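You operate a simulated robot arm through the tools that you are given. There is no shell and no other tool.

You are at the controls of a simulated robot arm. One attempt, no reset.

JOB
Light the lamp, brush the dust off the deck, then switch it off.
Fine: put the brush back. Set down upright: brush. What is to be rubbed or washed off counts as gone when no trace of it is left.
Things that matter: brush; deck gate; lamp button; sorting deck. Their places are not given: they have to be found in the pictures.

The check looks at the end state, three seconds after you hand in, the way a careful person would. Anything else that was tipped, shoved, dropped, spilled or broken makes it a failure.

ROBOT AND FRAMES
A 6-joint arm with a two-finger gripper, fixed in place. Base frame: the origin is at the foot of the arm, x ahead of it, y to its left, z up; the work surface is at about z = 880. Lengths are in mm, angles in rad, forces in N, time in s.
With the tool pointing down near the work surface it reaches from about 140 to 680 mm from the base axis. Its first joint turns from -1.152 to 1.152 rad. Payload 2.45 kg.
The tool frame sits at the grasp point between the pads (the TCP): z along the fingers, y along the line on which they close. The tips reach 30 mm beyond it. The gripper opens to 106 mm. The gripper's body begins 79 mm behind the TCP.
Orientation is told as [roll, pitch, yaw] about the base's x, y, z axes, in that order, counted from this pose: with the fingers straight down and closing along the base's y, the tool's x points along the base's -x, its y along +y and its z along -z.

CONTROLS
- The arm moves only by the tool arm_command. Its argument "moves" is a list of rows, each a list of 7 numbers: the opening, from 0 (shut) to 1 (fully open), then the shift along the tool's x, y, z in mm, then the turn, a rotation vector about the tool's x, y, z in rad. In form: [[hand, tx, ty, tz, rx, ry, rz], ...]. A call has 1 to 20 rows; each row shifts and turns the commanded pose from where the row before left it, along the tool's axes as they then stand. Each row takes 0.2 s and may step no farther than 50 mm and 0.15 rad from the row before; otherwise, or with a gripper value out of range, the whole call is refused. A pose out of reach is approached as far as the arm can. The call stops where the force on the tool passes 40 N (or 10 N more than at its start, if that is more) or the arm is blocked; 0.2 s more then pass. Each finger travels about 153 mm/s and halts on what it meets, pressing with about 37 N; the grip force reading is that of the motor and also rises with nothing between the fingers. The clock runs only during rows and for 0.2 s after the last one: add rows that do not move to give the fingers time. It gives the time, the measured TCP pose, the force on the tool (base axes), the opening and the grip force at its end, in the units of the frame above (readings bear some noise), with the torque about the TCP (base axes, N m) and any sound that the robot's microphone picked up.
- Cameras (640 x 400 px; columns grow to the right, rows downward): "scene" is fixed at [74, 445.9, 1387.6]; the picture's right is [-0.62, -0.79, 0.00], its down [-0.56, 0.44, -0.70] and it looks along [0.55, -0.44, -0.71] (base axes); focal length 228 px, centre (320, 200). "wrist" rides on the gripper at [77, -2, -106] in the tool frame; the picture's right is [0.02, 1.00, 0.00], its down [-0.78, 0.02, -0.62] and it looks along [-0.62, 0.01, 0.78] (tool axes); focal length 247 px, centre (320, 200).
- snapshot(camera): a new picture of that camera. No time passes.
- measure_at(camera, pixels): for up to 12 pixels [column, row] of the newest picture of that camera ("zoom" is the newest enlarged one), the place [x, y, z] in the base frame of the surface seen there, good to about 2 mm, but the place of the scene camera against the robot may be out by one fixed shift of up to 25 mm in any direction. No time passes.
- inspect(camera, box): a new picture of the part [left, top, right, bottom] of that camera's present view, enlarged. No time passes.
- job_done(): hands the job in; it is judged then, once.

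Unless the task says otherwise, let go and move clear before handing in.

The tools are called after "Call:" by a JSON object that holds its "op" and its "data". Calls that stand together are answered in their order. arm_command: Moves the arm, as the interface text tells. Its arguments: {"type":"object","properties":{"moves":{"type":"array","items":{"type":"array","items":{"type":"number"}}}},"required":["moves"]} The other tools are called the same way: snapshot (camera) takes a picture; measure_at (camera, pixels) gives the place of the surface under pixels of a picture; inspect (camera, box) takes an enlarged picture of a part of a camera's view; job_done () hands the job in.

At the start:

```text
t: 0.0
eef_pos: [290.6, 95.0, 1190.9]
tool_rot: [0.002, -0.001, 0.0]
wrist_force: [-0.8, -1.1, -0.3]
ft_torque: [0.01, 0.02, 0.02]
width: 106.1
grasp_force: 0.0
```

scene: 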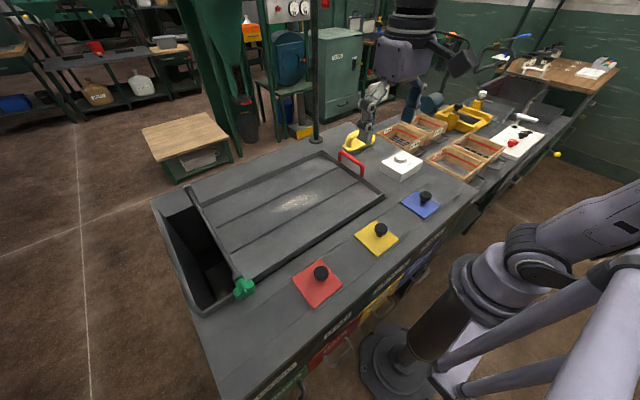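
wrist: 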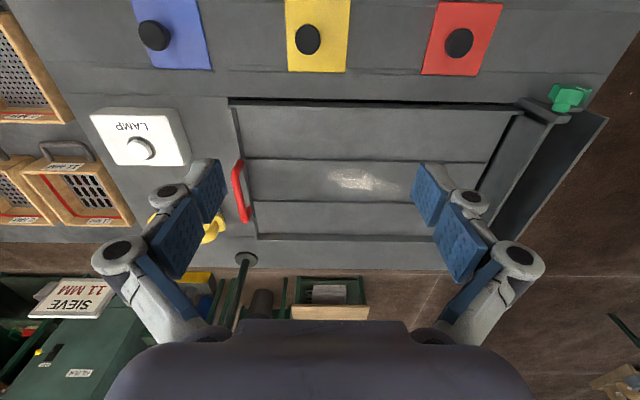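

The first pictures show the lamp box (scene ~402,163), the deck with a pale dust patch (~297,202), a yellow thing near (358,142), and a green gate knob (~243,288). I'll zoom in on each.

Call:
{"op": "inspect", "data": {"camera": "scene", "box": [320, 110, 440, 185]}}

Call:
{"op": "inspect", "data": {"camera": "scene", "box": [140, 140, 400, 310]}}

Call:
{"op": "inspect", "data": {"camera": "wrist", "box": [60, 80, 300, 270]}}

Call:
{"op": "inspect", "data": {"camera": "scene", "box": [370, 70, 570, 195]}}

```text
5.33 times, centred on (380, 148) of scene
```

zoom: 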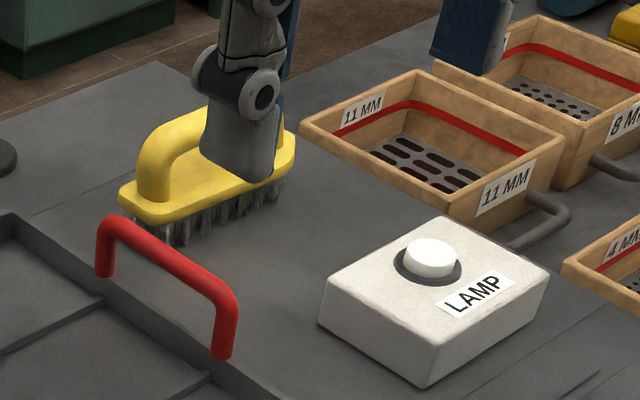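

```text
2.35 times, centred on (270, 225) of scene
```

zoom: 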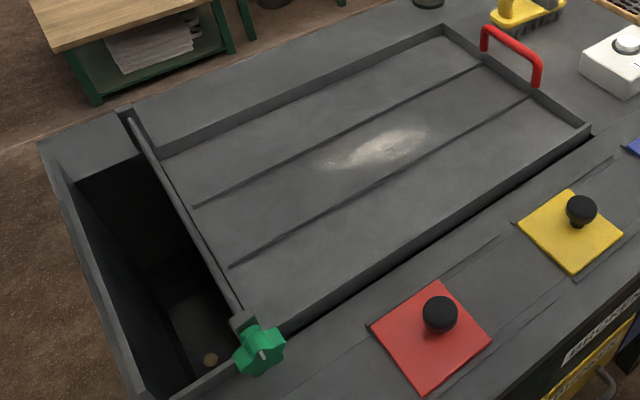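

```text
2.11 times, centred on (180, 175) of wrist
```

zoom: 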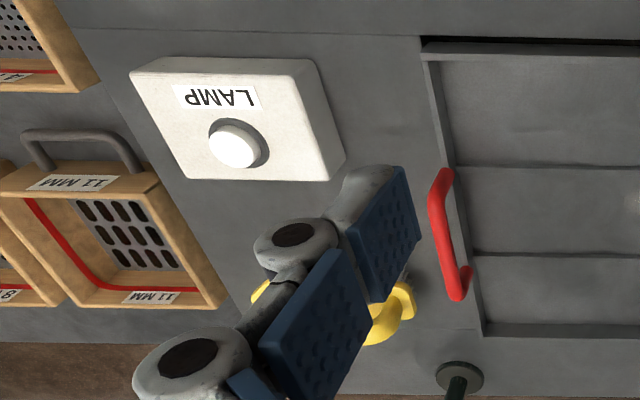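

```text
3.20 times, centred on (470, 132) of scene
```

zoom: 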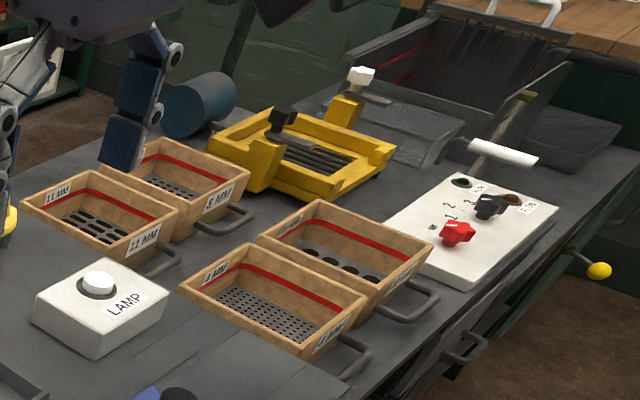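

The yellow brush stands at wrist-zoom (380,310), beside the red deck handle, and the lamp box carries a white button. I'll measure these in both cameras to find the scene offset.

Call:
{"op": "snapshot", "data": {"camera": "scene"}}

Call:
{"op": "snapshot", "data": {"camera": "wrist"}}

Call:
{"op": "measure_at", "data": {"camera": "wrist", "pixels": [[140, 148], [100, 120], [175, 112], [183, 160], [236, 165], [247, 218], [210, 230], [351, 180], [258, 236], [229, 102], [525, 108], [567, 97]]}}

Call:
{"op": "measure_at", "data": {"camera": "scene", "pixels": [[400, 157], [380, 171], [400, 182], [340, 153], [361, 175], [350, 147], [297, 202], [380, 194], [320, 153], [243, 288], [276, 210], [315, 193]]}}

```text
taken
```

scene: 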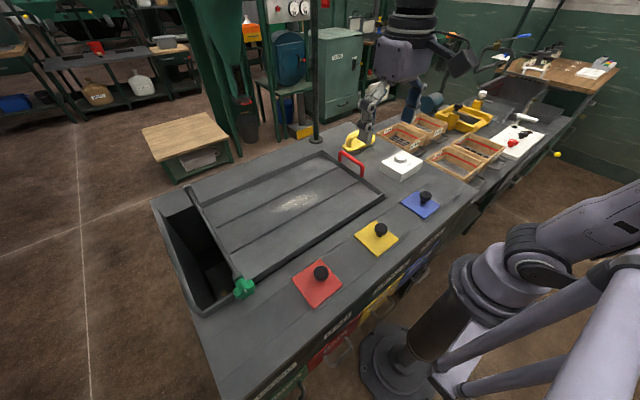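

```text
taken
```

wrist: 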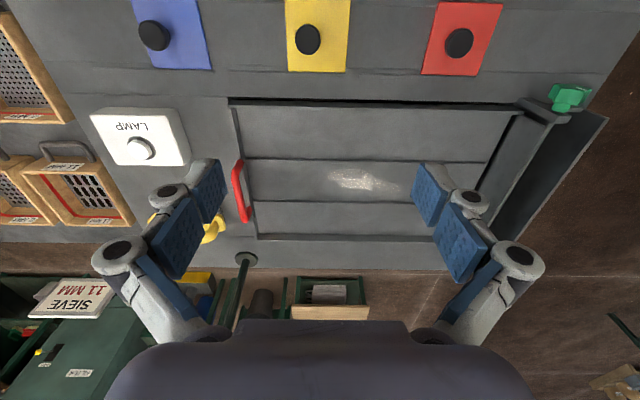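

```text
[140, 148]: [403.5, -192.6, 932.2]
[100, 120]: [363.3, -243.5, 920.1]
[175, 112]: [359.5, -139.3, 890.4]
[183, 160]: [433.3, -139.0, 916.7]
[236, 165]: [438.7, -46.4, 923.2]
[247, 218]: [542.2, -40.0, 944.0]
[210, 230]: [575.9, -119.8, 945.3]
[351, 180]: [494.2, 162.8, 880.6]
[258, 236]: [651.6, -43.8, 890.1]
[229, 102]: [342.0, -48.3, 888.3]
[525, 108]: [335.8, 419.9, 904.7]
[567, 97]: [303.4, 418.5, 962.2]
```

```text
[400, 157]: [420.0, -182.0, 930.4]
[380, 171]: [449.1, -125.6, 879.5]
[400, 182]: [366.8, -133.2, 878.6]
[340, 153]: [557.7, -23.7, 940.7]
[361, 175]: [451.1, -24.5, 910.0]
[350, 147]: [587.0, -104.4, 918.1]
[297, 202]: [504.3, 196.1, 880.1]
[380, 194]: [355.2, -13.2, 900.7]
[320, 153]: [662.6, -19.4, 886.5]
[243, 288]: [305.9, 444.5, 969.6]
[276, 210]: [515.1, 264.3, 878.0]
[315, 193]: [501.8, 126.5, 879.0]
```

Both cameras agree apart from a scene shift of about (+13,+20). I'll shut the hand and swing over to y≈-150 to see the lamp and brush better.

Call:
{"op": "arm_command", "data": {"moves": [[0.5, 0, -45, 0, 0, 0, 0], [0, 0, -45, 10, 0, 0, 0], [0, 0, -45, 10, 0, 0, 0], [0, 0, -45, 10, 0, 0, 0], [0, 0, -45, 10, 0, 0, 0], [0, 0, 0, 0, 0, 0, 0]]}}

Call:
{"op": "snapshot", "data": {"camera": "wrist"}}

```text
t: 1.4
eef_pos: [290.3, -130.3, 1149.5]
tool_rot: [0.002, -0.004, -0.002]
wrist_force: [0.5, 0.4, -0.7]
ft_torque: [-0.01, -0.02, 0.01]
width: 0.0
grasp_force: 28.4
```

```text
taken
```

wrist: 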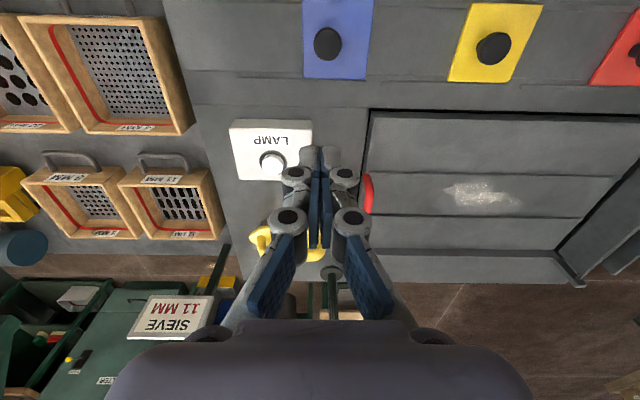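

The lamp button now shows at (270,158). I'll measure it closely and zoom in.

Call:
{"op": "inspect", "data": {"camera": "wrist", "box": [220, 110, 340, 185]}}

Call:
{"op": "inspect", "data": {"camera": "wrist", "box": [430, 170, 550, 245]}}

Call:
{"op": "measure_at", "data": {"camera": "wrist", "pixels": [[272, 157], [266, 155], [280, 156], [272, 166], [258, 165], [250, 150], [445, 190], [520, 202], [480, 183], [485, 208], [260, 245], [310, 257]]}}

```text
5.33 times, centred on (280, 148) of wrist
```

zoom: 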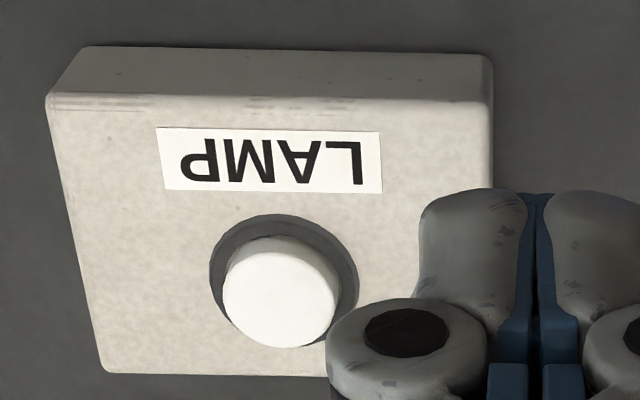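

```text
5.33 times, centred on (490, 208) of wrist
```

zoom: 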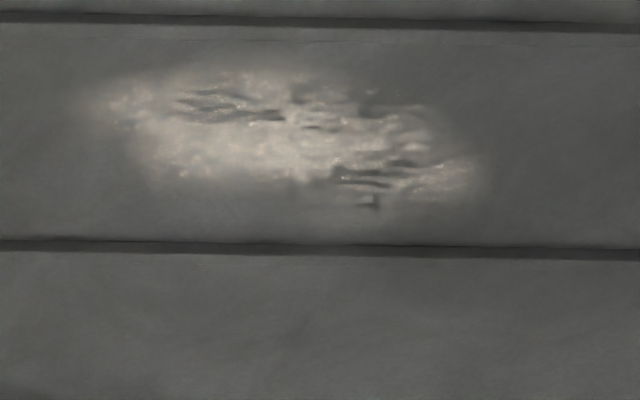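

```text
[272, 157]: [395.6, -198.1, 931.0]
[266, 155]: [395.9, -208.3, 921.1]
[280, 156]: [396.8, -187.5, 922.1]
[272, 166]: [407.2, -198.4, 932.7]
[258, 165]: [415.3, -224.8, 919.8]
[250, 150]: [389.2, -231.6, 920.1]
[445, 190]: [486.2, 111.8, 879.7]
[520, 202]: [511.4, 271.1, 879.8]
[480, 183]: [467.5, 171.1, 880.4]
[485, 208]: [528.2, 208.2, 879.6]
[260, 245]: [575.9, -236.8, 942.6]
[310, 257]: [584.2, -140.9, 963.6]
```

The button's top centre is at about (405,-198,932). I'll go above it with the fingers shut, then settle and look.

Call:
{"op": "arm_command", "data": {"moves": [[0, -23, -13.6, 29, 0, 0, 0], [0, -23, -13.6, 29, 0, 0, 0], [0, -23, -13.6, 29, 0, 0, 0], [0, -23, -13.6, 29, 0, 0, 0], [0, -23, -13.6, 29, 0, 0, 0], [0, 0, 0, 0, 0, 0, 0]]}}

Call:
{"op": "snapshot", "data": {"camera": "wrist"}}

Call:
{"op": "inspect", "data": {"camera": "scene", "box": [320, 110, 440, 185]}}

```text
t: 2.8
eef_pos: [406.4, -198.0, 1005.7]
tool_rot: [0.002, -0.004, 0.002]
wrist_force: [0.8, 0.6, 0.3]
ft_torque: [0.0, -0.02, -0.02]
width: 0.2
grasp_force: 28.5
```

```text
taken
```

wrist: 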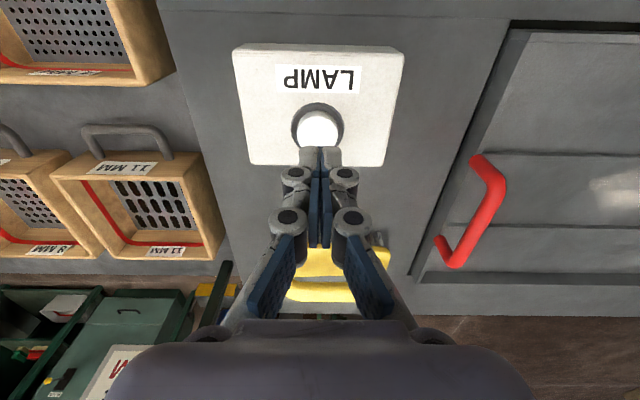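

```text
5.33 times, centred on (380, 148) of scene
```

zoom: 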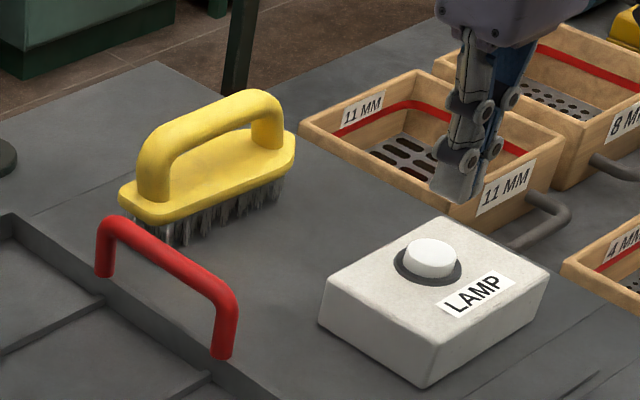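

The fingers are lined up over the button, and the brush is now clear in the scene zoom (200,150). I'll measure the brush and ease down onto the button.

Call:
{"op": "measure_at", "data": {"camera": "zoom", "pixels": [[145, 150], [160, 135], [210, 105], [260, 93], [275, 105], [150, 205], [290, 155], [125, 190], [430, 245], [200, 210], [240, 190], [232, 295]]}}

Call:
{"op": "arm_command", "data": {"moves": [[0, 1, 0, 20, 0, 0, 0], [0, 0, 0, 15, 0, 0, 0], [0, 0, 0, 5, 0, 0, 0], [0, 0, 0, 2, 0, 0, 0], [0, 0, 0, 2, 0, 0, 0]]}}

```text
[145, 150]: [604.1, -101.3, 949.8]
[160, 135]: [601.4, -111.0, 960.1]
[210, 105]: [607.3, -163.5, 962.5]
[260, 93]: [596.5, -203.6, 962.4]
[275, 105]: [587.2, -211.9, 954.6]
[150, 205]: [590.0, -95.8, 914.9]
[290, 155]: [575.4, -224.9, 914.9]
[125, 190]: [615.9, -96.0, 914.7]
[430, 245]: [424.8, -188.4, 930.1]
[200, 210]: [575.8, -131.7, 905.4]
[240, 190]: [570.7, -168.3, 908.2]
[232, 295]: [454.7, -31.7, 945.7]
```

```text
t: 4.0
eef_pos: [406.2, -198.6, 961.7]
tool_rot: [0.002, -0.002, 0.001]
wrist_force: [-0.3, 0.5, -0.1]
ft_torque: [-0.01, -0.03, 0.0]
width: 0.2
grasp_force: 28.5
```

TCP is at z 961.7 with no contact force yet, so I'll keep pressing down in small steps and watch for a click.

Call:
{"op": "arm_command", "data": {"moves": [[0, 0, 0, 1, 0, 0, 0], [0, 0, 0, 1, 0, 0, 0], [0, 0, 0, 1, 0, 0, 0]]}}

Call:
{"op": "inspect", "data": {"camera": "scene", "box": [320, 110, 440, 185]}}

```text
t: 4.8
eef_pos: [405.6, -199.1, 958.4]
tool_rot: [0.001, -0.001, 0.001]
wrist_force: [-0.3, 0.8, 1.2]
ft_torque: [0.0, 0.0, -0.01]
width: 6.0
grasp_force: 28.5
```

```text
5.33 times, centred on (380, 148) of scene
```

zoom: 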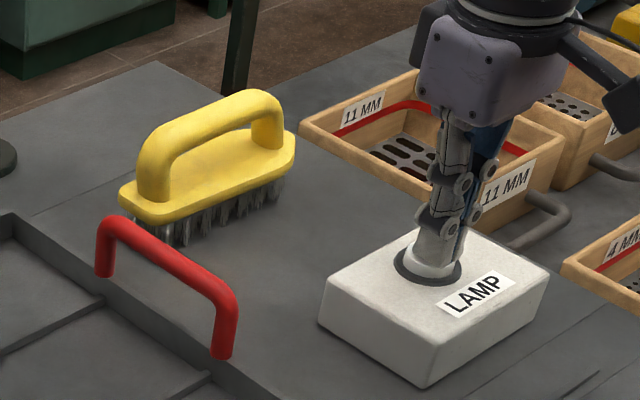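

The tips are touching the button: force is 1.2 N, and the width reading of 6 is odd. I'll press a little further.

Call:
{"op": "arm_command", "data": {"moves": [[0, 0, 0, 1, 0, 0, 0], [0, 0, 0, 1, 0, 0, 0]]}}

Call:
{"op": "inspect", "data": {"camera": "scene", "box": [380, 135, 425, 165]}}

Call:
{"op": "inspect", "data": {"camera": "wrist", "box": [220, 60, 420, 185]}}

```text
t: 5.4
eef_pos: [406.0, -198.2, 957.2]
tool_rot: [0.0, -0.001, 0.0]
wrist_force: [1.2, -0.3, 3.4]
ft_torque: [0.02, -0.02, 0.01]
width: 6.0
grasp_force: 28.4
heard: click
```

```text
13.33 times, centred on (402, 150) of scene
```

zoom: 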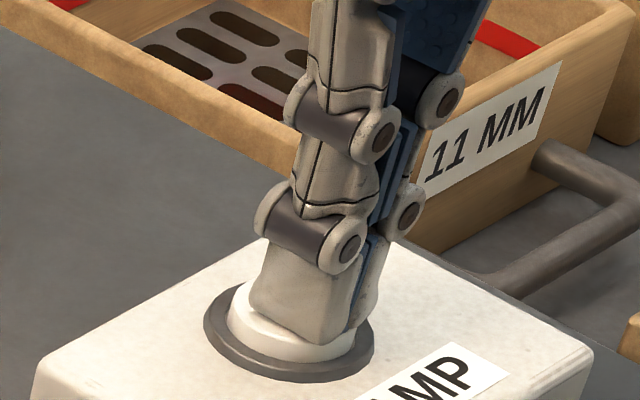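

```text
3.20 times, centred on (320, 122) of wrist
```

zoom: 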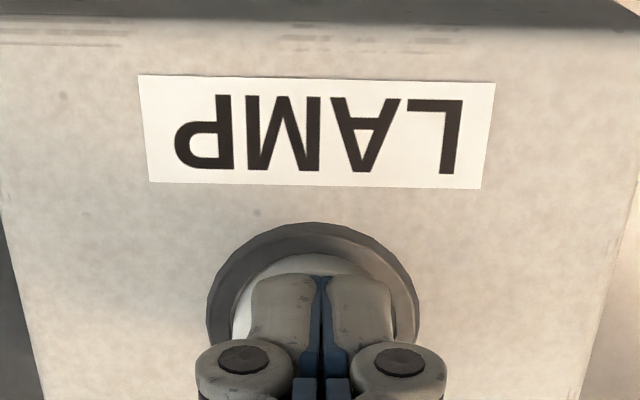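

A click was heard at z 957, so I'll lift straight off and see whether the lamp is lit.

Call:
{"op": "arm_command", "data": {"moves": [[0, 0, 0, -5, 0, 0, 0], [0, 0, 0, -30, 0, 0, 0], [0, 0, 0, -45, 0, 0, 0], [0, 0, 0, -45, 0, 0, 0], [0, 0, 0, 0, 0, 0, 0]]}}

Call:
{"op": "snapshot", "data": {"camera": "scene"}}

Call:
{"op": "inspect", "data": {"camera": "scene", "box": [320, 110, 440, 185]}}

Call:
{"op": "snapshot", "data": {"camera": "wrist"}}

```text
t: 6.6
eef_pos: [405.6, -199.3, 1082.1]
tool_rot: [0.001, -0.001, 0.0]
wrist_force: [0.1, -0.1, 0.4]
ft_torque: [0.01, -0.02, 0.0]
width: 0.1
grasp_force: 28.6
```

```text
taken
```

scene: 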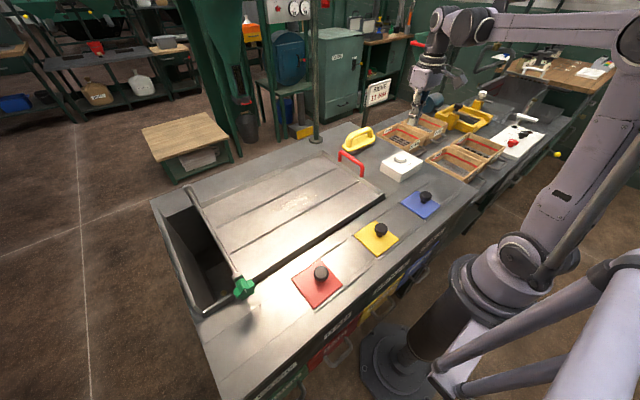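

```text
5.33 times, centred on (380, 148) of scene
```

zoom: 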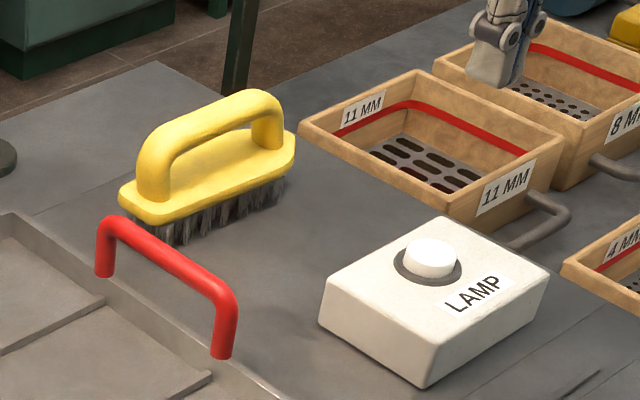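

```text
taken
```

wrist: 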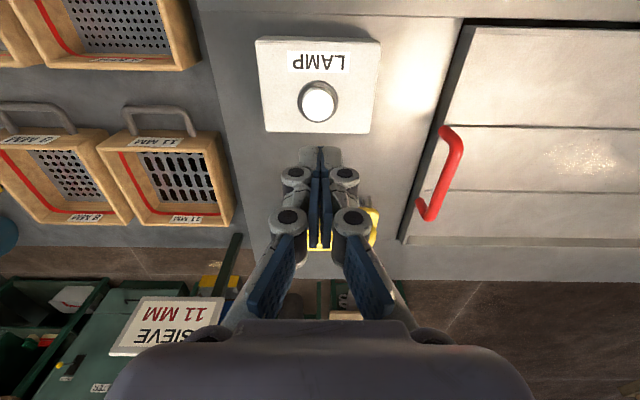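

The deck is now brightly lit, so the lamp is on. Next I'll open the hand and move toward the brush, lined up at y≈-165, to see its pose between the fingers.

Call:
{"op": "arm_command", "data": {"moves": [[0.5, 0, 17, -20, 0, 0, 0], [1, 0, 17, -20, 0, 0, 0], [1, 0, 0, 0, 0, 0, 0], [1, 0, 0, 0, 0, 0, 0]]}}

Call:
{"op": "snapshot", "data": {"camera": "wrist"}}

```text
t: 7.6
eef_pos: [404.9, -163.7, 1121.1]
tool_rot: [0.003, -0.002, 0.0]
wrist_force: [-0.1, -0.3, -0.7]
ft_torque: [0.01, -0.02, 0.01]
width: 106.1
grasp_force: 0.1
```

```text
taken
```

wrist: 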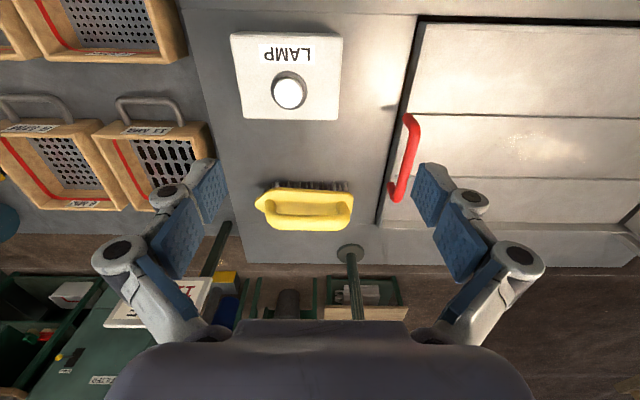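

Call:
{"op": "inspect", "data": {"camera": "wrist", "box": [240, 165, 368, 245]}}

Call:
{"op": "measure_at", "data": {"camera": "zoom", "pixels": [[80, 190], [565, 165], [150, 120], [530, 140], [100, 250], [150, 300], [530, 270], [320, 280], [150, 275], [520, 260], [320, 320], [170, 200]]}}

```text
5.00 times, centred on (304, 205) of wrist
```

zoom: 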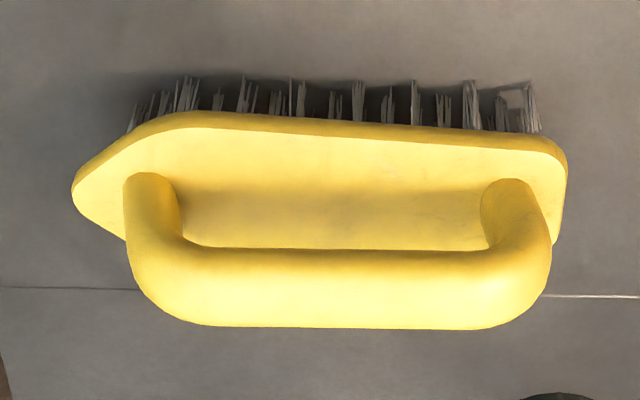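

```text
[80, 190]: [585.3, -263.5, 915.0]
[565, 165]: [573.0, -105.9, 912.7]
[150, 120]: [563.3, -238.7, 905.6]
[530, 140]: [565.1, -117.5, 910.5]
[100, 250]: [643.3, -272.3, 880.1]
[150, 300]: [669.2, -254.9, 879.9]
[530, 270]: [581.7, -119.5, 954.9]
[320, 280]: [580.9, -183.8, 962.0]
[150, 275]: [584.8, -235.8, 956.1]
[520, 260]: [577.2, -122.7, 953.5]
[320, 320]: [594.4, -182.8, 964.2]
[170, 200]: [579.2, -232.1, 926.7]
```

The brush handle bar runs along y at x≈587, y -243..-112, with its top at z≈965. I'll turn the tool 90° so the fingers close along x, at height, before approaching.

Call:
{"op": "arm_command", "data": {"moves": [[1, 0, 0, 0, 0, 0, -0.1428], [1, 0, 0, 0, 0, 0, -0.1428], [1, 0, 0, 0, 0, 0, -0.1428], [1, 0, 0, 0, 0, 0, -0.1428], [1, 0, 0, 0, 0, 0, -0.1428], [1, 0, 0, 0, 0, 0, -0.1428], [1, 0, 0, 0, 0, 0, -0.1428], [1, 0, 0, 0, 0, 0, -0.1428], [1, 0, 0, 0, 0, 0, -0.1428], [1, 0, 0, 0, 0, 0, -0.1428], [1, 0, 0, 0, 0, 0, -0.1428], [1, 0, 0, 0, 0, 0, 0]]}}

Call:
{"op": "snapshot", "data": {"camera": "wrist"}}

```text
t: 10.2
eef_pos: [405.7, -164.5, 1120.9]
tool_rot: [-0.001, -0.004, 1.573]
wrist_force: [-0.7, -0.2, 0.2]
ft_torque: [-0.04, -0.05, -0.02]
width: 106.0
grasp_force: 0.0
```

```text
taken
```

wrist: 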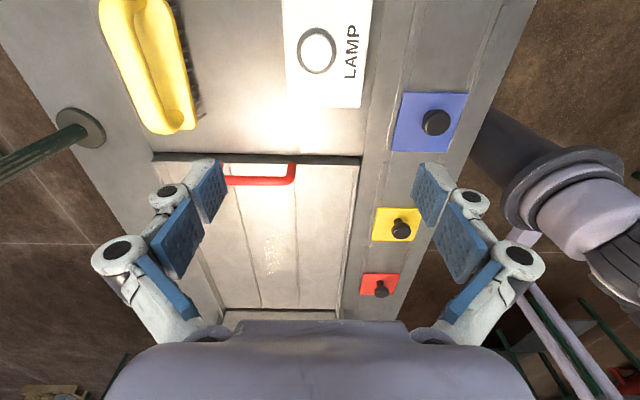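

The tool is turned with the fingers closing along x. I'll move above the brush at (587,-178,~1065) and look again.

Call:
{"op": "arm_command", "data": {"moves": [[1, 2.7, -36.3, 8, 0, 0, 0], [1, 2.7, -36.3, 8, 0, 0, 0], [1, 2.7, -36.3, 8, 0, 0, 0], [1, 2.7, -36.3, 16, 0, 0, 0], [1, 2.7, -36.3, 16, 0, 0, 0], [1, 0, 0, 0, 0, 0, 0]]}}

Call:
{"op": "snapshot", "data": {"camera": "wrist"}}

Call:
{"op": "inspect", "data": {"camera": "scene", "box": [300, 80, 460, 180]}}

```text
t: 11.6
eef_pos: [589.1, -176.4, 1065.2]
tool_rot: [-0.002, -0.002, 1.57]
wrist_force: [-0.4, -0.3, -0.2]
ft_torque: [-0.02, 0.0, -0.01]
width: 106.0
grasp_force: 0.1
```

```text
taken
```

wrist: 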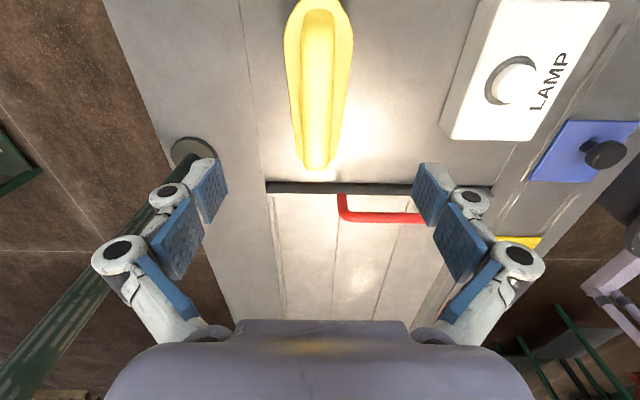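

```text
4.00 times, centred on (380, 130) of scene
```

zoom: 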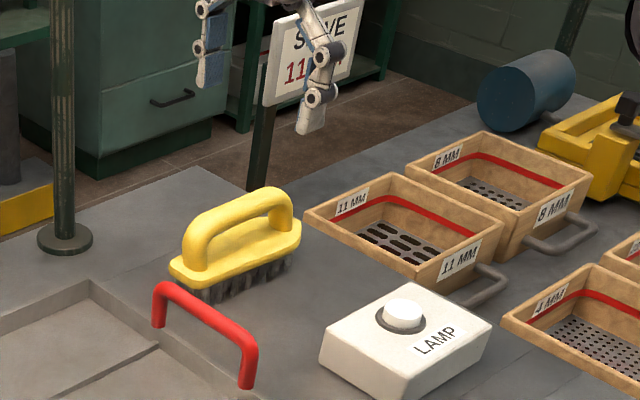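

The brush is centred in the wrist image at column ~319. I'll measure the bar's edges and ends to fix the grasp.

Call:
{"op": "inspect", "data": {"camera": "wrist", "box": [260, 0, 388, 180]}}

Call:
{"op": "measure_at", "data": {"camera": "wrist", "pixels": [[319, 30], [319, 80], [319, 120], [304, 60], [309, 60], [328, 60], [333, 60], [318, 150], [319, 165], [287, 40], [350, 40], [345, 206]]}}

```text
2.22 times, centred on (324, 90) of wrist
```

zoom: 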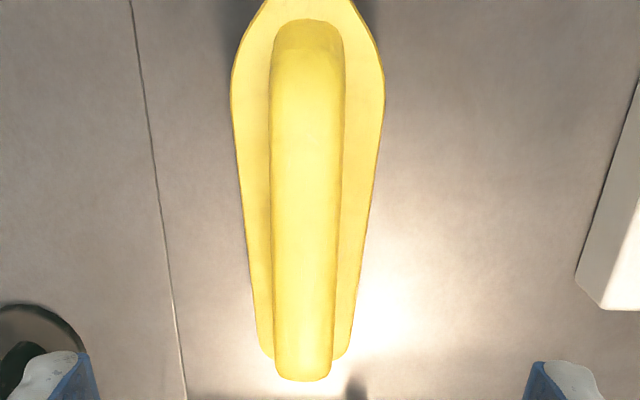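

```text
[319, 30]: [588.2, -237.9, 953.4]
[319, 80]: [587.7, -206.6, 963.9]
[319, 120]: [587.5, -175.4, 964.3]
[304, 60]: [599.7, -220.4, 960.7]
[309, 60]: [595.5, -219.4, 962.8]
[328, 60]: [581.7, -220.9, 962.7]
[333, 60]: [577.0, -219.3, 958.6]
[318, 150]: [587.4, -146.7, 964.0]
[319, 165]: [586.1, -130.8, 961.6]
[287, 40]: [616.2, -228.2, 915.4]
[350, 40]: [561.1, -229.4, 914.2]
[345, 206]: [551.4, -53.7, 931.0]
```

The bar centre is at x≈588 with its top at z 964. I'll go down to z≈956 so the tips stay just above the base plate, then close.

Call:
{"op": "arm_command", "data": {"moves": [[1, 3, 1, 40, 0, 0, 0], [1, 0, 0, 40, 0, 0, 0], [1, 0, 0, 19, 0, 0, 0], [1, 0, 0, 10, 0, 0, 0], [1, 0, 0, 0, 0, 0, 0]]}}

Call:
{"op": "inspect", "data": {"camera": "scene", "box": [300, 80, 460, 180]}}

```text
t: 12.8
eef_pos: [586.7, -181.7, 958.6]
tool_rot: [-0.002, -0.003, 1.571]
wrist_force: [1.0, 1.2, -0.4]
ft_torque: [-0.01, 0.03, -0.01]
width: 106.0
grasp_force: 0.1
```

```text
4.00 times, centred on (380, 130) of scene
```

zoom: 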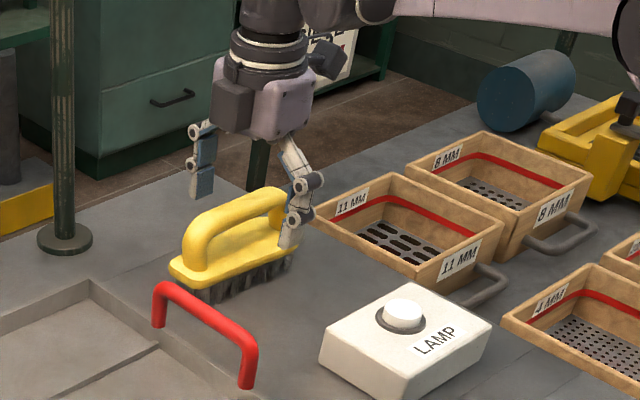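

No contact, and the fingers straddle the handle. I'll drop 2 mm more and close.

Call:
{"op": "arm_command", "data": {"moves": [[0.5, 0, 0, 2, 0, 0, 0], [0.3, 0, 0, 0, 0, 0, 0], [0, 0, 0, 0, 0, 0, 0], [0, 0, 0, 0, 0, 0, 0], [0, 0, 0, 0, 0, 0, 0]]}}

Call:
{"op": "inspect", "data": {"camera": "scene", "box": [300, 80, 460, 180]}}

Call:
{"op": "snapshot", "data": {"camera": "wrist"}}

```text
t: 14.0
eef_pos: [586.0, -180.1, 954.5]
tool_rot: [-0.001, -0.002, 1.572]
wrist_force: [-0.3, -0.6, 0.6]
ft_torque: [-0.03, -0.04, 0.03]
width: 24.2
grasp_force: 36.6
```

```text
4.00 times, centred on (380, 130) of scene
```

zoom: 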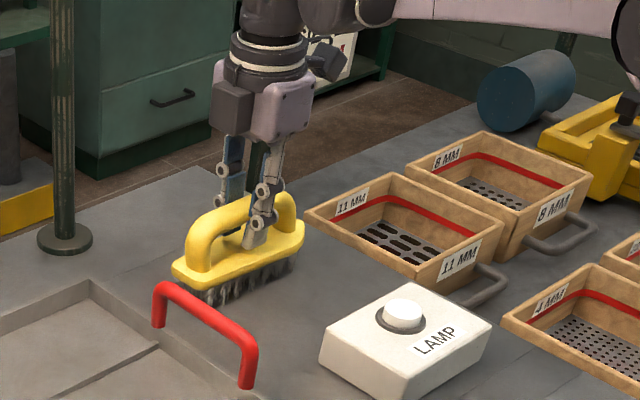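

```text
taken
```

wrist: 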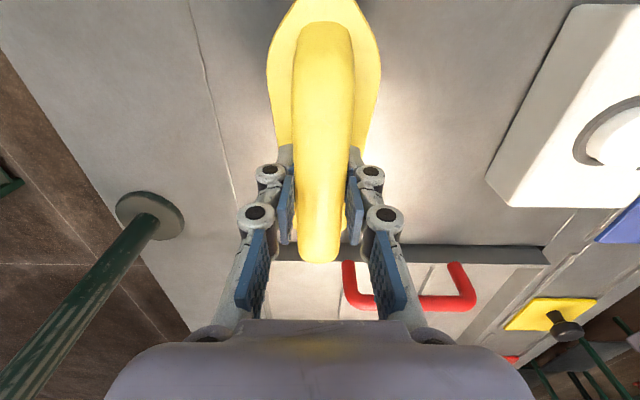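

The handle is held (width 24 mm, 37 N). I'll lift straight up slowly.

Call:
{"op": "arm_command", "data": {"moves": [[0, 0, 0, -5, 0, 0, 0], [0, 0, 0, -15, 0, 0, 0], [0, 0, 0, -25, 0, 0, 0], [0, 0, 0, -30, 0, 0, 0], [0, 0, 0, -30, 0, 0, 0], [0, 0, 0, 0, 0, 0, 0]]}}

Call:
{"op": "inspect", "data": {"camera": "scene", "box": [300, 50, 460, 180]}}

```text
t: 15.4
eef_pos: [585.7, -181.8, 1061.1]
tool_rot: [-0.001, -0.002, 1.57]
wrist_force: [0.7, -0.4, 0.3]
ft_torque: [-0.01, 0.02, -0.05]
width: 0.1
grasp_force: 29.1
```

```text
3.08 times, centred on (380, 115) of scene
```

zoom: 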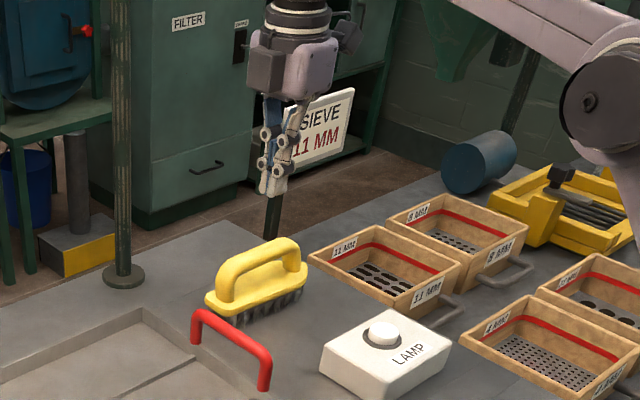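

The width reads 0.1, so the handle slipped out, and the brush still stands at (255,285) in the zoom. I'll check its pose again before retrying.

Call:
{"op": "snapshot", "data": {"camera": "wrist"}}

Call:
{"op": "inspect", "data": {"camera": "wrist", "box": [260, 0, 388, 180]}}

Call:
{"op": "measure_at", "data": {"camera": "wrist", "pixels": [[319, 30], [319, 80], [319, 120], [304, 60], [309, 60], [328, 60], [333, 60], [318, 150], [319, 165], [287, 40], [350, 40], [345, 206]]}}

Call:
{"op": "inspect", "data": {"camera": "scene", "box": [330, 115, 394, 155]}}

```text
taken
```

wrist: 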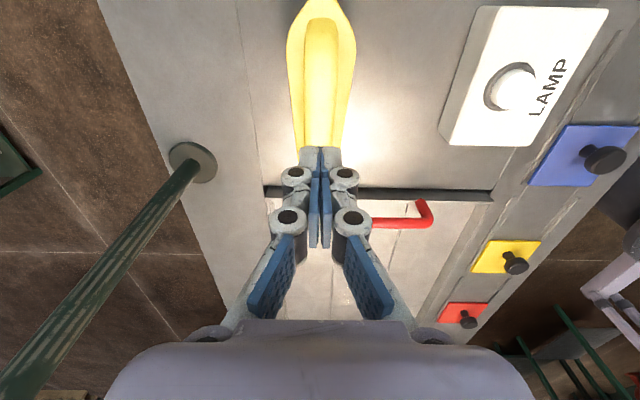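

```text
2.22 times, centred on (324, 90) of wrist
```

zoom: 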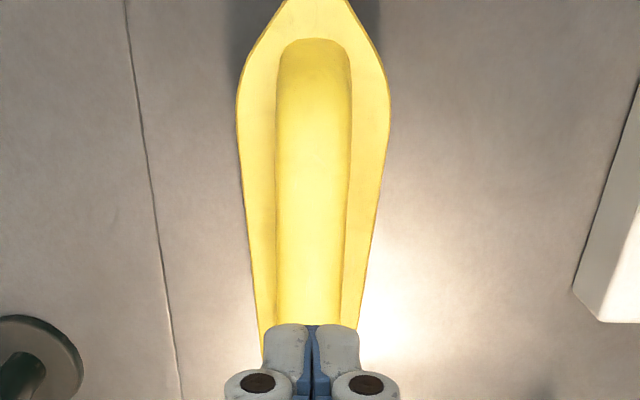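

```text
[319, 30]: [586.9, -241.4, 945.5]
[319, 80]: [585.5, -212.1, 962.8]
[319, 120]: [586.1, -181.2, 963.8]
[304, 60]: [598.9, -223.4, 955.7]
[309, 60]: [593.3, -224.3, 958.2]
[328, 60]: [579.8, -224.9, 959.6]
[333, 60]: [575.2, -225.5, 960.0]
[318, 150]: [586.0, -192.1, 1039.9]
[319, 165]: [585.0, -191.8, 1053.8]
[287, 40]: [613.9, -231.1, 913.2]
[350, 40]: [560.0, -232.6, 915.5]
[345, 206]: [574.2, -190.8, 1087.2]
```

```text
10.00 times, centred on (362, 135) of scene
```

zoom: 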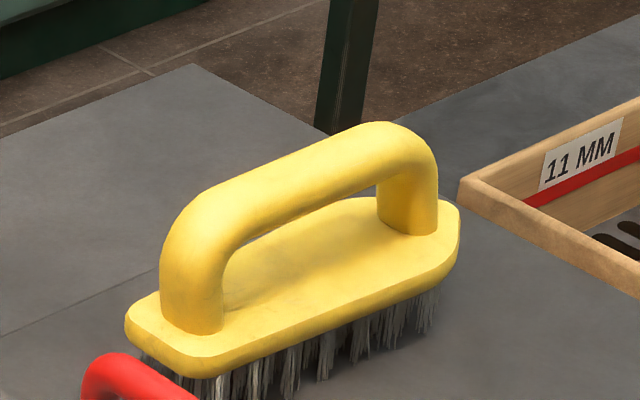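

The brush stands undisturbed with the bar at x≈586 and its top at 963.5. I'll grip lower (z≈949), then lift a few mm and check the hold.

Call:
{"op": "arm_command", "data": {"moves": [[0.5, 0, 0, 0, 0, 0, 0], [0.8, 0, 0, 0, 0, 0, 0], [0.8, 0, 0, 45, 0, 0, 0], [0.8, 0, 0, 45, 0, 0, 0], [0.8, 0, 0, 15, 0, 0, 0], [0.8, 0, 0, 3, 0, 0, 0], [0.8, 0, 0, 0, 0, 0, 0]]}}

```text
t: 17.0
eef_pos: [586.3, -181.0, 951.5]
tool_rot: [-0.002, -0.002, 1.571]
wrist_force: [0.2, 0.0, 0.6]
ft_torque: [-0.01, -0.02, -0.01]
width: 84.7
grasp_force: 0.0
```

TCP is at z 951.5 with no contact. I'll drop 3 mm more, close, and give the fingers time.

Call:
{"op": "arm_command", "data": {"moves": [[0.8, 0, 0, 3, 0, 0, 0], [0.4, 0, 0, 0, 0, 0, 0], [0, 0, 0, 0, 0, 0, 0], [0, 0, 0, 0, 0, 0, 0], [0, 0, 0, 0, 0, 0, 0], [0, 0, 0, 0, 0, 0, 0]]}}

Call:
{"op": "inspect", "data": {"camera": "scene", "box": [330, 105, 410, 155]}}

Call:
{"op": "inspect", "data": {"camera": "wrist", "box": [220, 100, 420, 270]}}

```text
t: 18.4
eef_pos: [586.2, -181.7, 949.0]
tool_rot: [-0.003, -0.002, 1.57]
wrist_force: [0.8, 0.7, 0.0]
ft_torque: [0.02, 0.01, 0.0]
width: 23.6
grasp_force: 37.1
```

```text
8.00 times, centred on (370, 130) of scene
```

zoom: 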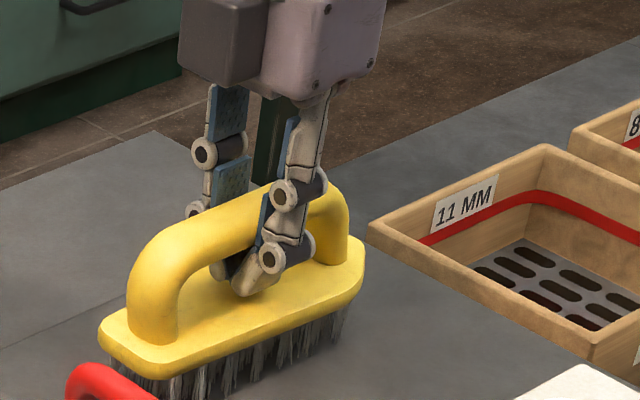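

```text
2.35 times, centred on (320, 185) of wrist
```

zoom: 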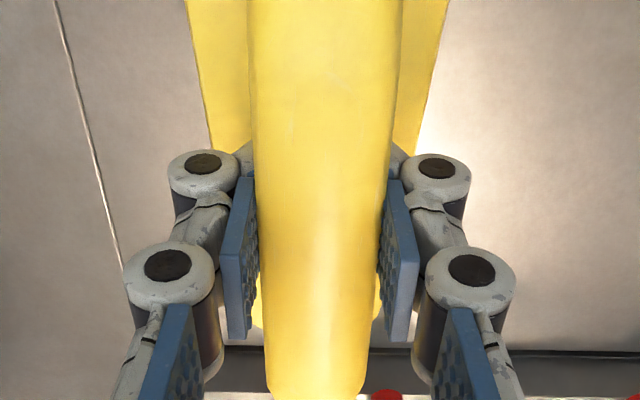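

The lower finger segments now curl under the bar in the scene zoom (240,270). I'll lift slowly by 6 mm and read the weight.

Call:
{"op": "arm_command", "data": {"moves": [[0, 0, 0, -2, 0, 0, 0], [0, 0, 0, -2, 0, 0, 0], [0, 0, 0, -3, 0, 0, 0], [0, 0, 0, -3, 0, 0, 0], [0, 0, 0, 0, 0, 0, 0]]}}

Call:
{"op": "inspect", "data": {"camera": "scene", "box": [330, 105, 410, 155]}}

```text
t: 19.6
eef_pos: [585.9, -181.2, 959.0]
tool_rot: [-0.002, -0.002, 1.572]
wrist_force: [-0.3, 0.4, -1.1]
ft_torque: [0.01, -0.01, 0.05]
width: 23.8
grasp_force: 37.0
```

```text
8.00 times, centred on (370, 130) of scene
```

zoom: 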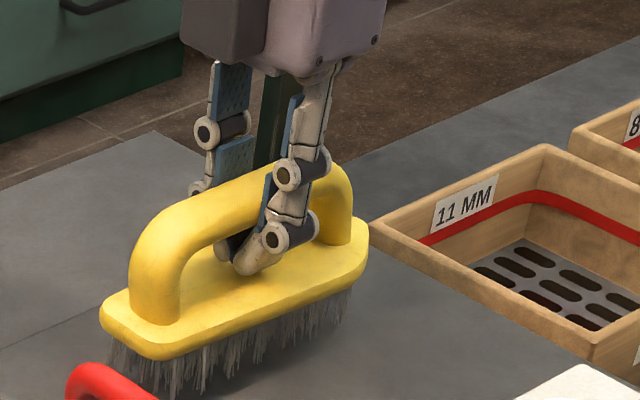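

The brush is off the table, its bristles raised at (230,360), with the width steady at 23.8. I'll lift higher.

Call:
{"op": "arm_command", "data": {"moves": [[0, 0, 0, -8, 0, 0, 0], [0, 0, 0, -15, 0, 0, 0], [0, 0, 0, -20, 0, 0, 0], [0, 0, 0, -25, 0, 0, 0], [0, 0, 0, -25, 0, 0, 0], [0, 0, 0, -10, 0, 0, 0], [0, 0, 0, 0, 0, 0, 0]]}}

Call:
{"op": "inspect", "data": {"camera": "scene", "box": [320, 50, 448, 130]}}

Call:
{"op": "snapshot", "data": {"camera": "wrist"}}

```text
t: 21.2
eef_pos: [586.0, -179.5, 1061.6]
tool_rot: [-0.002, -0.001, 1.569]
wrist_force: [-0.2, 0.1, -1.5]
ft_torque: [0.03, 0.02, 0.0]
width: 24.1
grasp_force: 37.0
```

```text
5.00 times, centred on (384, 90) of scene
```

zoom: 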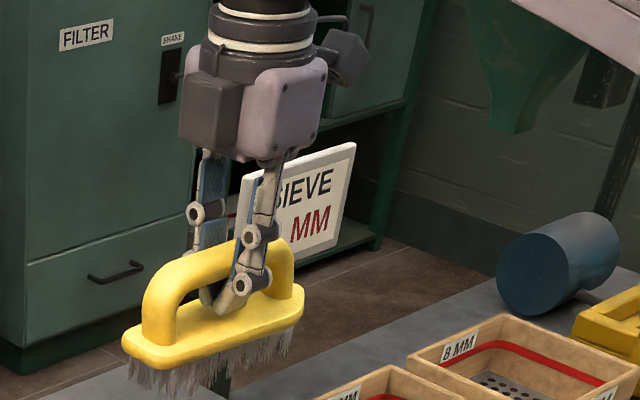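

```text
taken
```

wrist: 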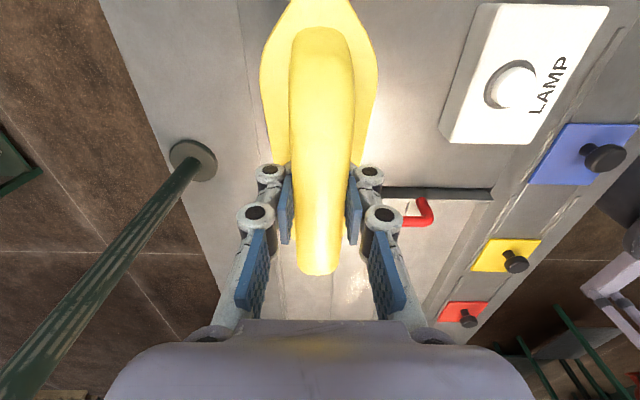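

The brush is held firmly. I'll first pull back to x≈497, away from the green pole at (650,-35), then travel to y≈190 over the dust.

Call:
{"op": "arm_command", "data": {"moves": [[0, 0, 30, 0, 0, 0, 0], [0, 0, 30, 0, 0, 0, 0], [0, 0, 29, 0, 0, 0, 0], [0, -30, 0, 0, 0, 0, 0], [0, -40, 0, 0, 0, 0, 0], [0, -40, 0, 0, 0, 0, 0], [0, -40, 0, 0, 0, 0, 0], [0, -40, 0, 0, 0, 0, 0], [0, -40, 0, 0, 0, 0, 0], [0, -40, 0, 0, 0, 0, 0], [0, -40, 0, 0, 0, 0, 0], [0, -35, 0, 0, 0, 0, 0], [0, -25, 0, 0, 0, 0, 0], [0, 0, 0, 0, 0, 0, 0]]}}

Call:
{"op": "snapshot", "data": {"camera": "scene"}}

Call:
{"op": "snapshot", "data": {"camera": "wrist"}}

```text
t: 24.2
eef_pos: [497.2, 190.0, 1062.5]
tool_rot: [-0.002, -0.003, 1.571]
wrist_force: [0.6, 0.3, -2.2]
ft_torque: [0.0, -0.01, 0.02]
width: 23.4
grasp_force: 37.5
```

```text
taken
```

scene: 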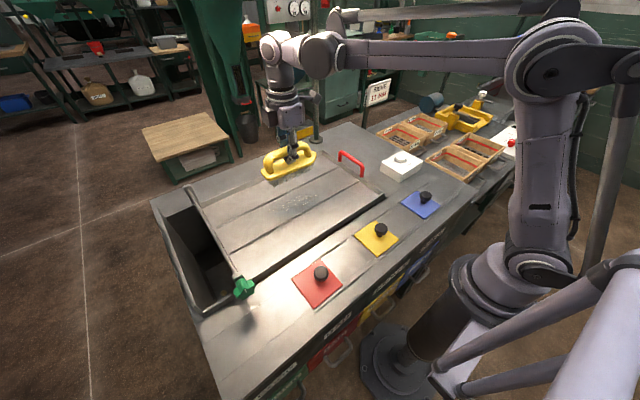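

```text
taken
```

wrist: 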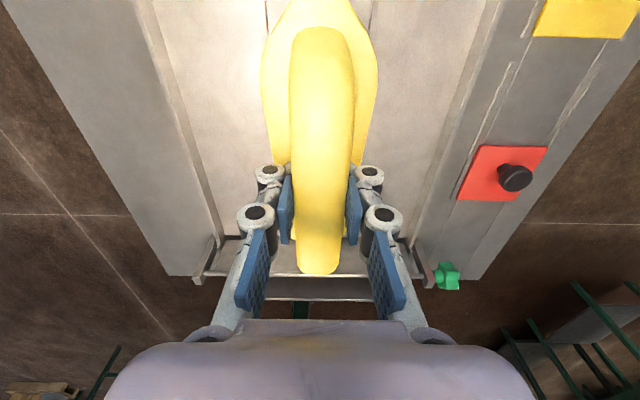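

The brush hovers over the deck at (497,190). Before lowering I'll zoom on the dust and measure whether the deck seams are raised.

Call:
{"op": "inspect", "data": {"camera": "scene", "box": [232, 160, 360, 240]}}

Call:
{"op": "measure_at", "data": {"camera": "zoom", "pixels": [[250, 230], [350, 190], [400, 180], [180, 260], [300, 280], [400, 250], [450, 210], [250, 160], [330, 135], [230, 120], [150, 215], [300, 100]]}}

```text
5.00 times, centred on (296, 200) of scene
```

zoom: 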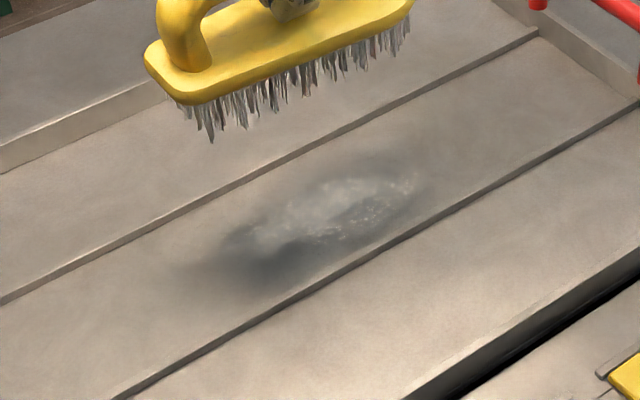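

```text
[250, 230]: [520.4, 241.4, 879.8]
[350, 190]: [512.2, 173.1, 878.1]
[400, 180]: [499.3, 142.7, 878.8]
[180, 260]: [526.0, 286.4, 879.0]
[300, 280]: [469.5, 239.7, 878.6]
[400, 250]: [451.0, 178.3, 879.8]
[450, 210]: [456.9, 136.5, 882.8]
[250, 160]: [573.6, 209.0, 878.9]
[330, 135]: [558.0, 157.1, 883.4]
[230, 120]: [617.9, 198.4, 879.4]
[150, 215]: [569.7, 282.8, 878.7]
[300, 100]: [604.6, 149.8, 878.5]
```

The two deck ribs stand about 4–5 mm proud at true x≈437 and 538, with the dust between them in a channel wide enough for the brush. I'll lower at x≈492, then ease into contact.

Call:
{"op": "arm_command", "data": {"moves": [[0, 0, 5, 25, 0, 0, 0], [0, 0, 0, 30, 0, 0, 0], [0, 0, 0, 30, 0, 0, 0], [0, 0, 0, 15, 0, 0, 0], [0, 0, 0, 5, 0, 0, 0], [0, 0, 0, 2, 0, 0, 0], [0, 0, 0, 0, 0, 0, 0]]}}

Call:
{"op": "inspect", "data": {"camera": "scene", "box": [232, 140, 360, 240]}}

Call:
{"op": "snapshot", "data": {"camera": "wrist"}}

```text
t: 25.8
eef_pos: [492.7, 189.5, 953.9]
tool_rot: [0.0, -0.001, 1.57]
wrist_force: [-0.4, 0.7, -1.8]
ft_torque: [-0.02, 0.02, 0.0]
width: 23.4
grasp_force: 36.9
```

```text
4.00 times, centred on (296, 190) of scene
```

zoom: 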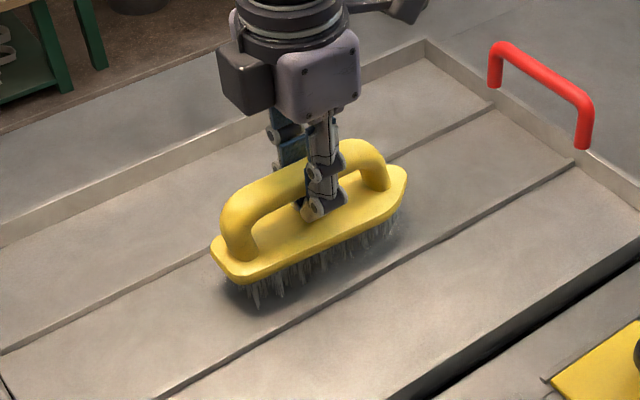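

```text
taken
```

wrist: 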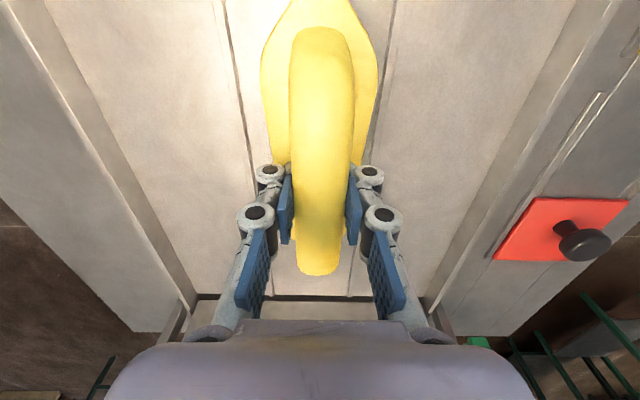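

The brush is inside the channel with its bristles a few mm above the deck. I'll ease down in 1 mm steps.

Call:
{"op": "arm_command", "data": {"moves": [[0, 0, 0, 1.5, 0, 0, 0], [0, 0, 0, 1.5, 0, 0, 0], [0, 0, 0, 1, 0, 0, 0], [0, 0, 0, 1, 0, 0, 0], [0, 0, 0, 0, 0, 0, 0]]}}

```text
t: 27.0
eef_pos: [492.6, 189.6, 949.3]
tool_rot: [-0.003, -0.002, 1.569]
wrist_force: [0.4, 0.3, -0.9]
ft_torque: [-0.02, 0.0, 0.02]
width: 23.5
grasp_force: 36.5
```

Call:
{"op": "arm_command", "data": {"moves": [[0, 0, 0, 1, 0, 0, 0], [0, 0, 0, 1, 0, 0, 0], [0, 0, 0, 0, 0, 0, 0]]}}

Call:
{"op": "inspect", "data": {"camera": "scene", "box": [232, 140, 360, 240]}}

```text
t: 27.8
eef_pos: [492.9, 189.2, 947.1]
tool_rot: [-0.003, -0.002, 1.571]
wrist_force: [-0.9, -0.3, -1.4]
ft_torque: [-0.01, 0.0, 0.02]
width: 23.5
grasp_force: 36.6
```

```text
4.00 times, centred on (296, 190) of scene
```

zoom: 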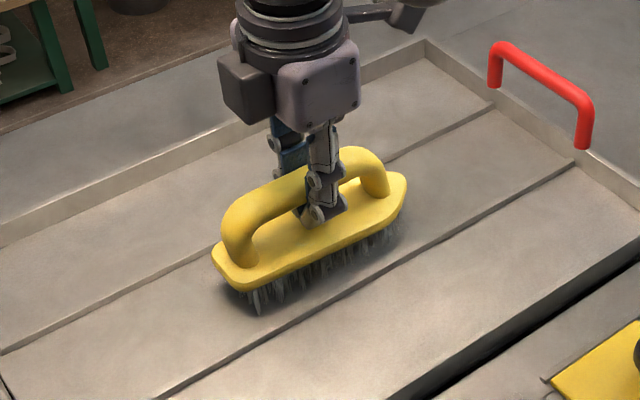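

The wrist force is still about the brush's own weight (-1.4 N). I'll keep easing down.

Call:
{"op": "arm_command", "data": {"moves": [[0, 0, 0, 1, 0, 0, 0], [0, 0, 0, 1, 0, 0, 0], [0, 0, 0, 0, 0, 0, 0]]}}

```text
t: 28.6
eef_pos: [493.6, 190.5, 945.4]
tool_rot: [-0.003, 0.001, 1.572]
wrist_force: [3.3, 1.9, 11.4]
ft_torque: [-0.51, 0.06, 0.14]
width: 23.6
grasp_force: 37.3
```

Contact at 11 N with TCP z≈945.4. I'll make strokes along y at this height, eased 0.3 mm, staying inside the channel.

Call:
{"op": "arm_command", "data": {"moves": [[0, -5, 0, -0.3, 0, 0, 0], [0, -15, 0, 0, 0, 0, 0], [0, -20, 0, 0, 0, 0, 0], [0, 0, 0, 0, 0, 0, 0], [0, 20, 0, 0, 0, 0, 0], [0, 20, 0, 0, 0, 0, 0], [0, 20, 0, 0, 0, 0, 0], [0, 20, 0, 0, 0, 0, 0], [0, 0, 0, 0, 0, 0, 0]]}}

Call:
{"op": "inspect", "data": {"camera": "scene", "box": [232, 140, 360, 240]}}

```text
t: 30.6
eef_pos: [492.9, 148.7, 945.8]
tool_rot: [-0.001, -0.001, 1.571]
wrist_force: [-1.1, 0.1, -0.9]
ft_torque: [-0.02, 0.01, -0.01]
width: 23.6
grasp_force: 37.0
```

```text
4.00 times, centred on (296, 190) of scene
```

zoom: 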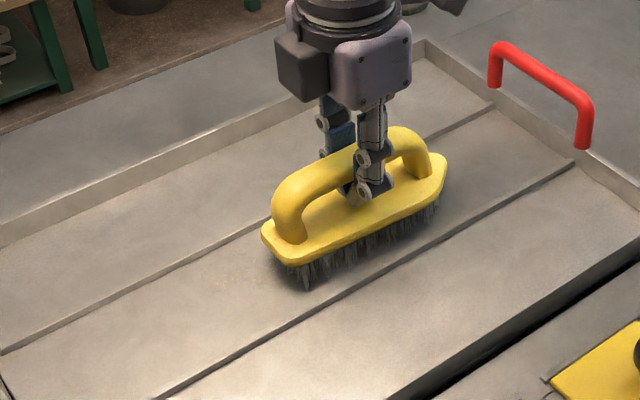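

Contact was lost at this end (-0.9 N) though the dust already looks thinner at (240,280). I'll press 1 mm lower and stroke back.

Call:
{"op": "arm_command", "data": {"moves": [[0, 0, 0, 0.5, 0, 0, 0], [0, 0, 0, 0.5, 0, 0, 0], [0, 0, 0, 0, 0, 0, 0]]}}

```text
t: 31.4
eef_pos: [494.3, 148.1, 946.9]
tool_rot: [-0.004, 0.0, 1.572]
wrist_force: [5.4, -1.3, 15.0]
ft_torque: [0.06, 0.11, 0.04]
width: 23.8
grasp_force: 37.3
```

15 N of contact now. I'll stroke from y 148 to 235 and back.

Call:
{"op": "arm_command", "data": {"moves": [[0, -10, 0, -0.2, 0, 0, 0], [0, -15, 0, 0, 0, 0, 0], [0, -20, 0, 0, 0, 0, 0], [0, -20, 0, 0, 0, 0, 0], [0, -20, 0, 0, 0, 0, 0], [0, 0, 0, 0, 0, 0, 0]]}}

Call:
{"op": "inspect", "data": {"camera": "scene", "box": [232, 140, 360, 240]}}

```text
t: 32.8
eef_pos: [491.7, 233.8, 944.7]
tool_rot: [-0.002, -0.001, 1.571]
wrist_force: [0.3, -1.6, 6.8]
ft_torque: [-0.59, 0.01, 0.01]
width: 23.8
grasp_force: 37.4
```

```text
4.00 times, centred on (296, 190) of scene
```

zoom: 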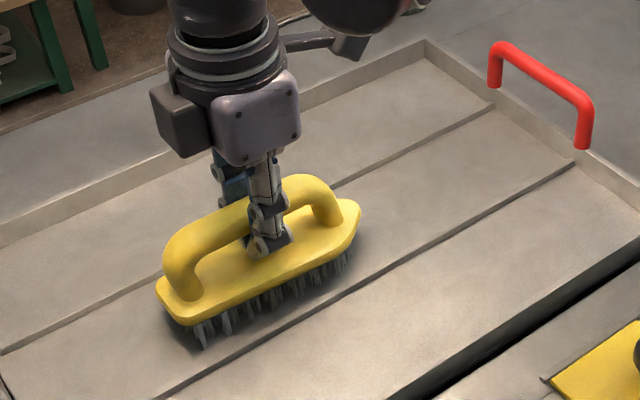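

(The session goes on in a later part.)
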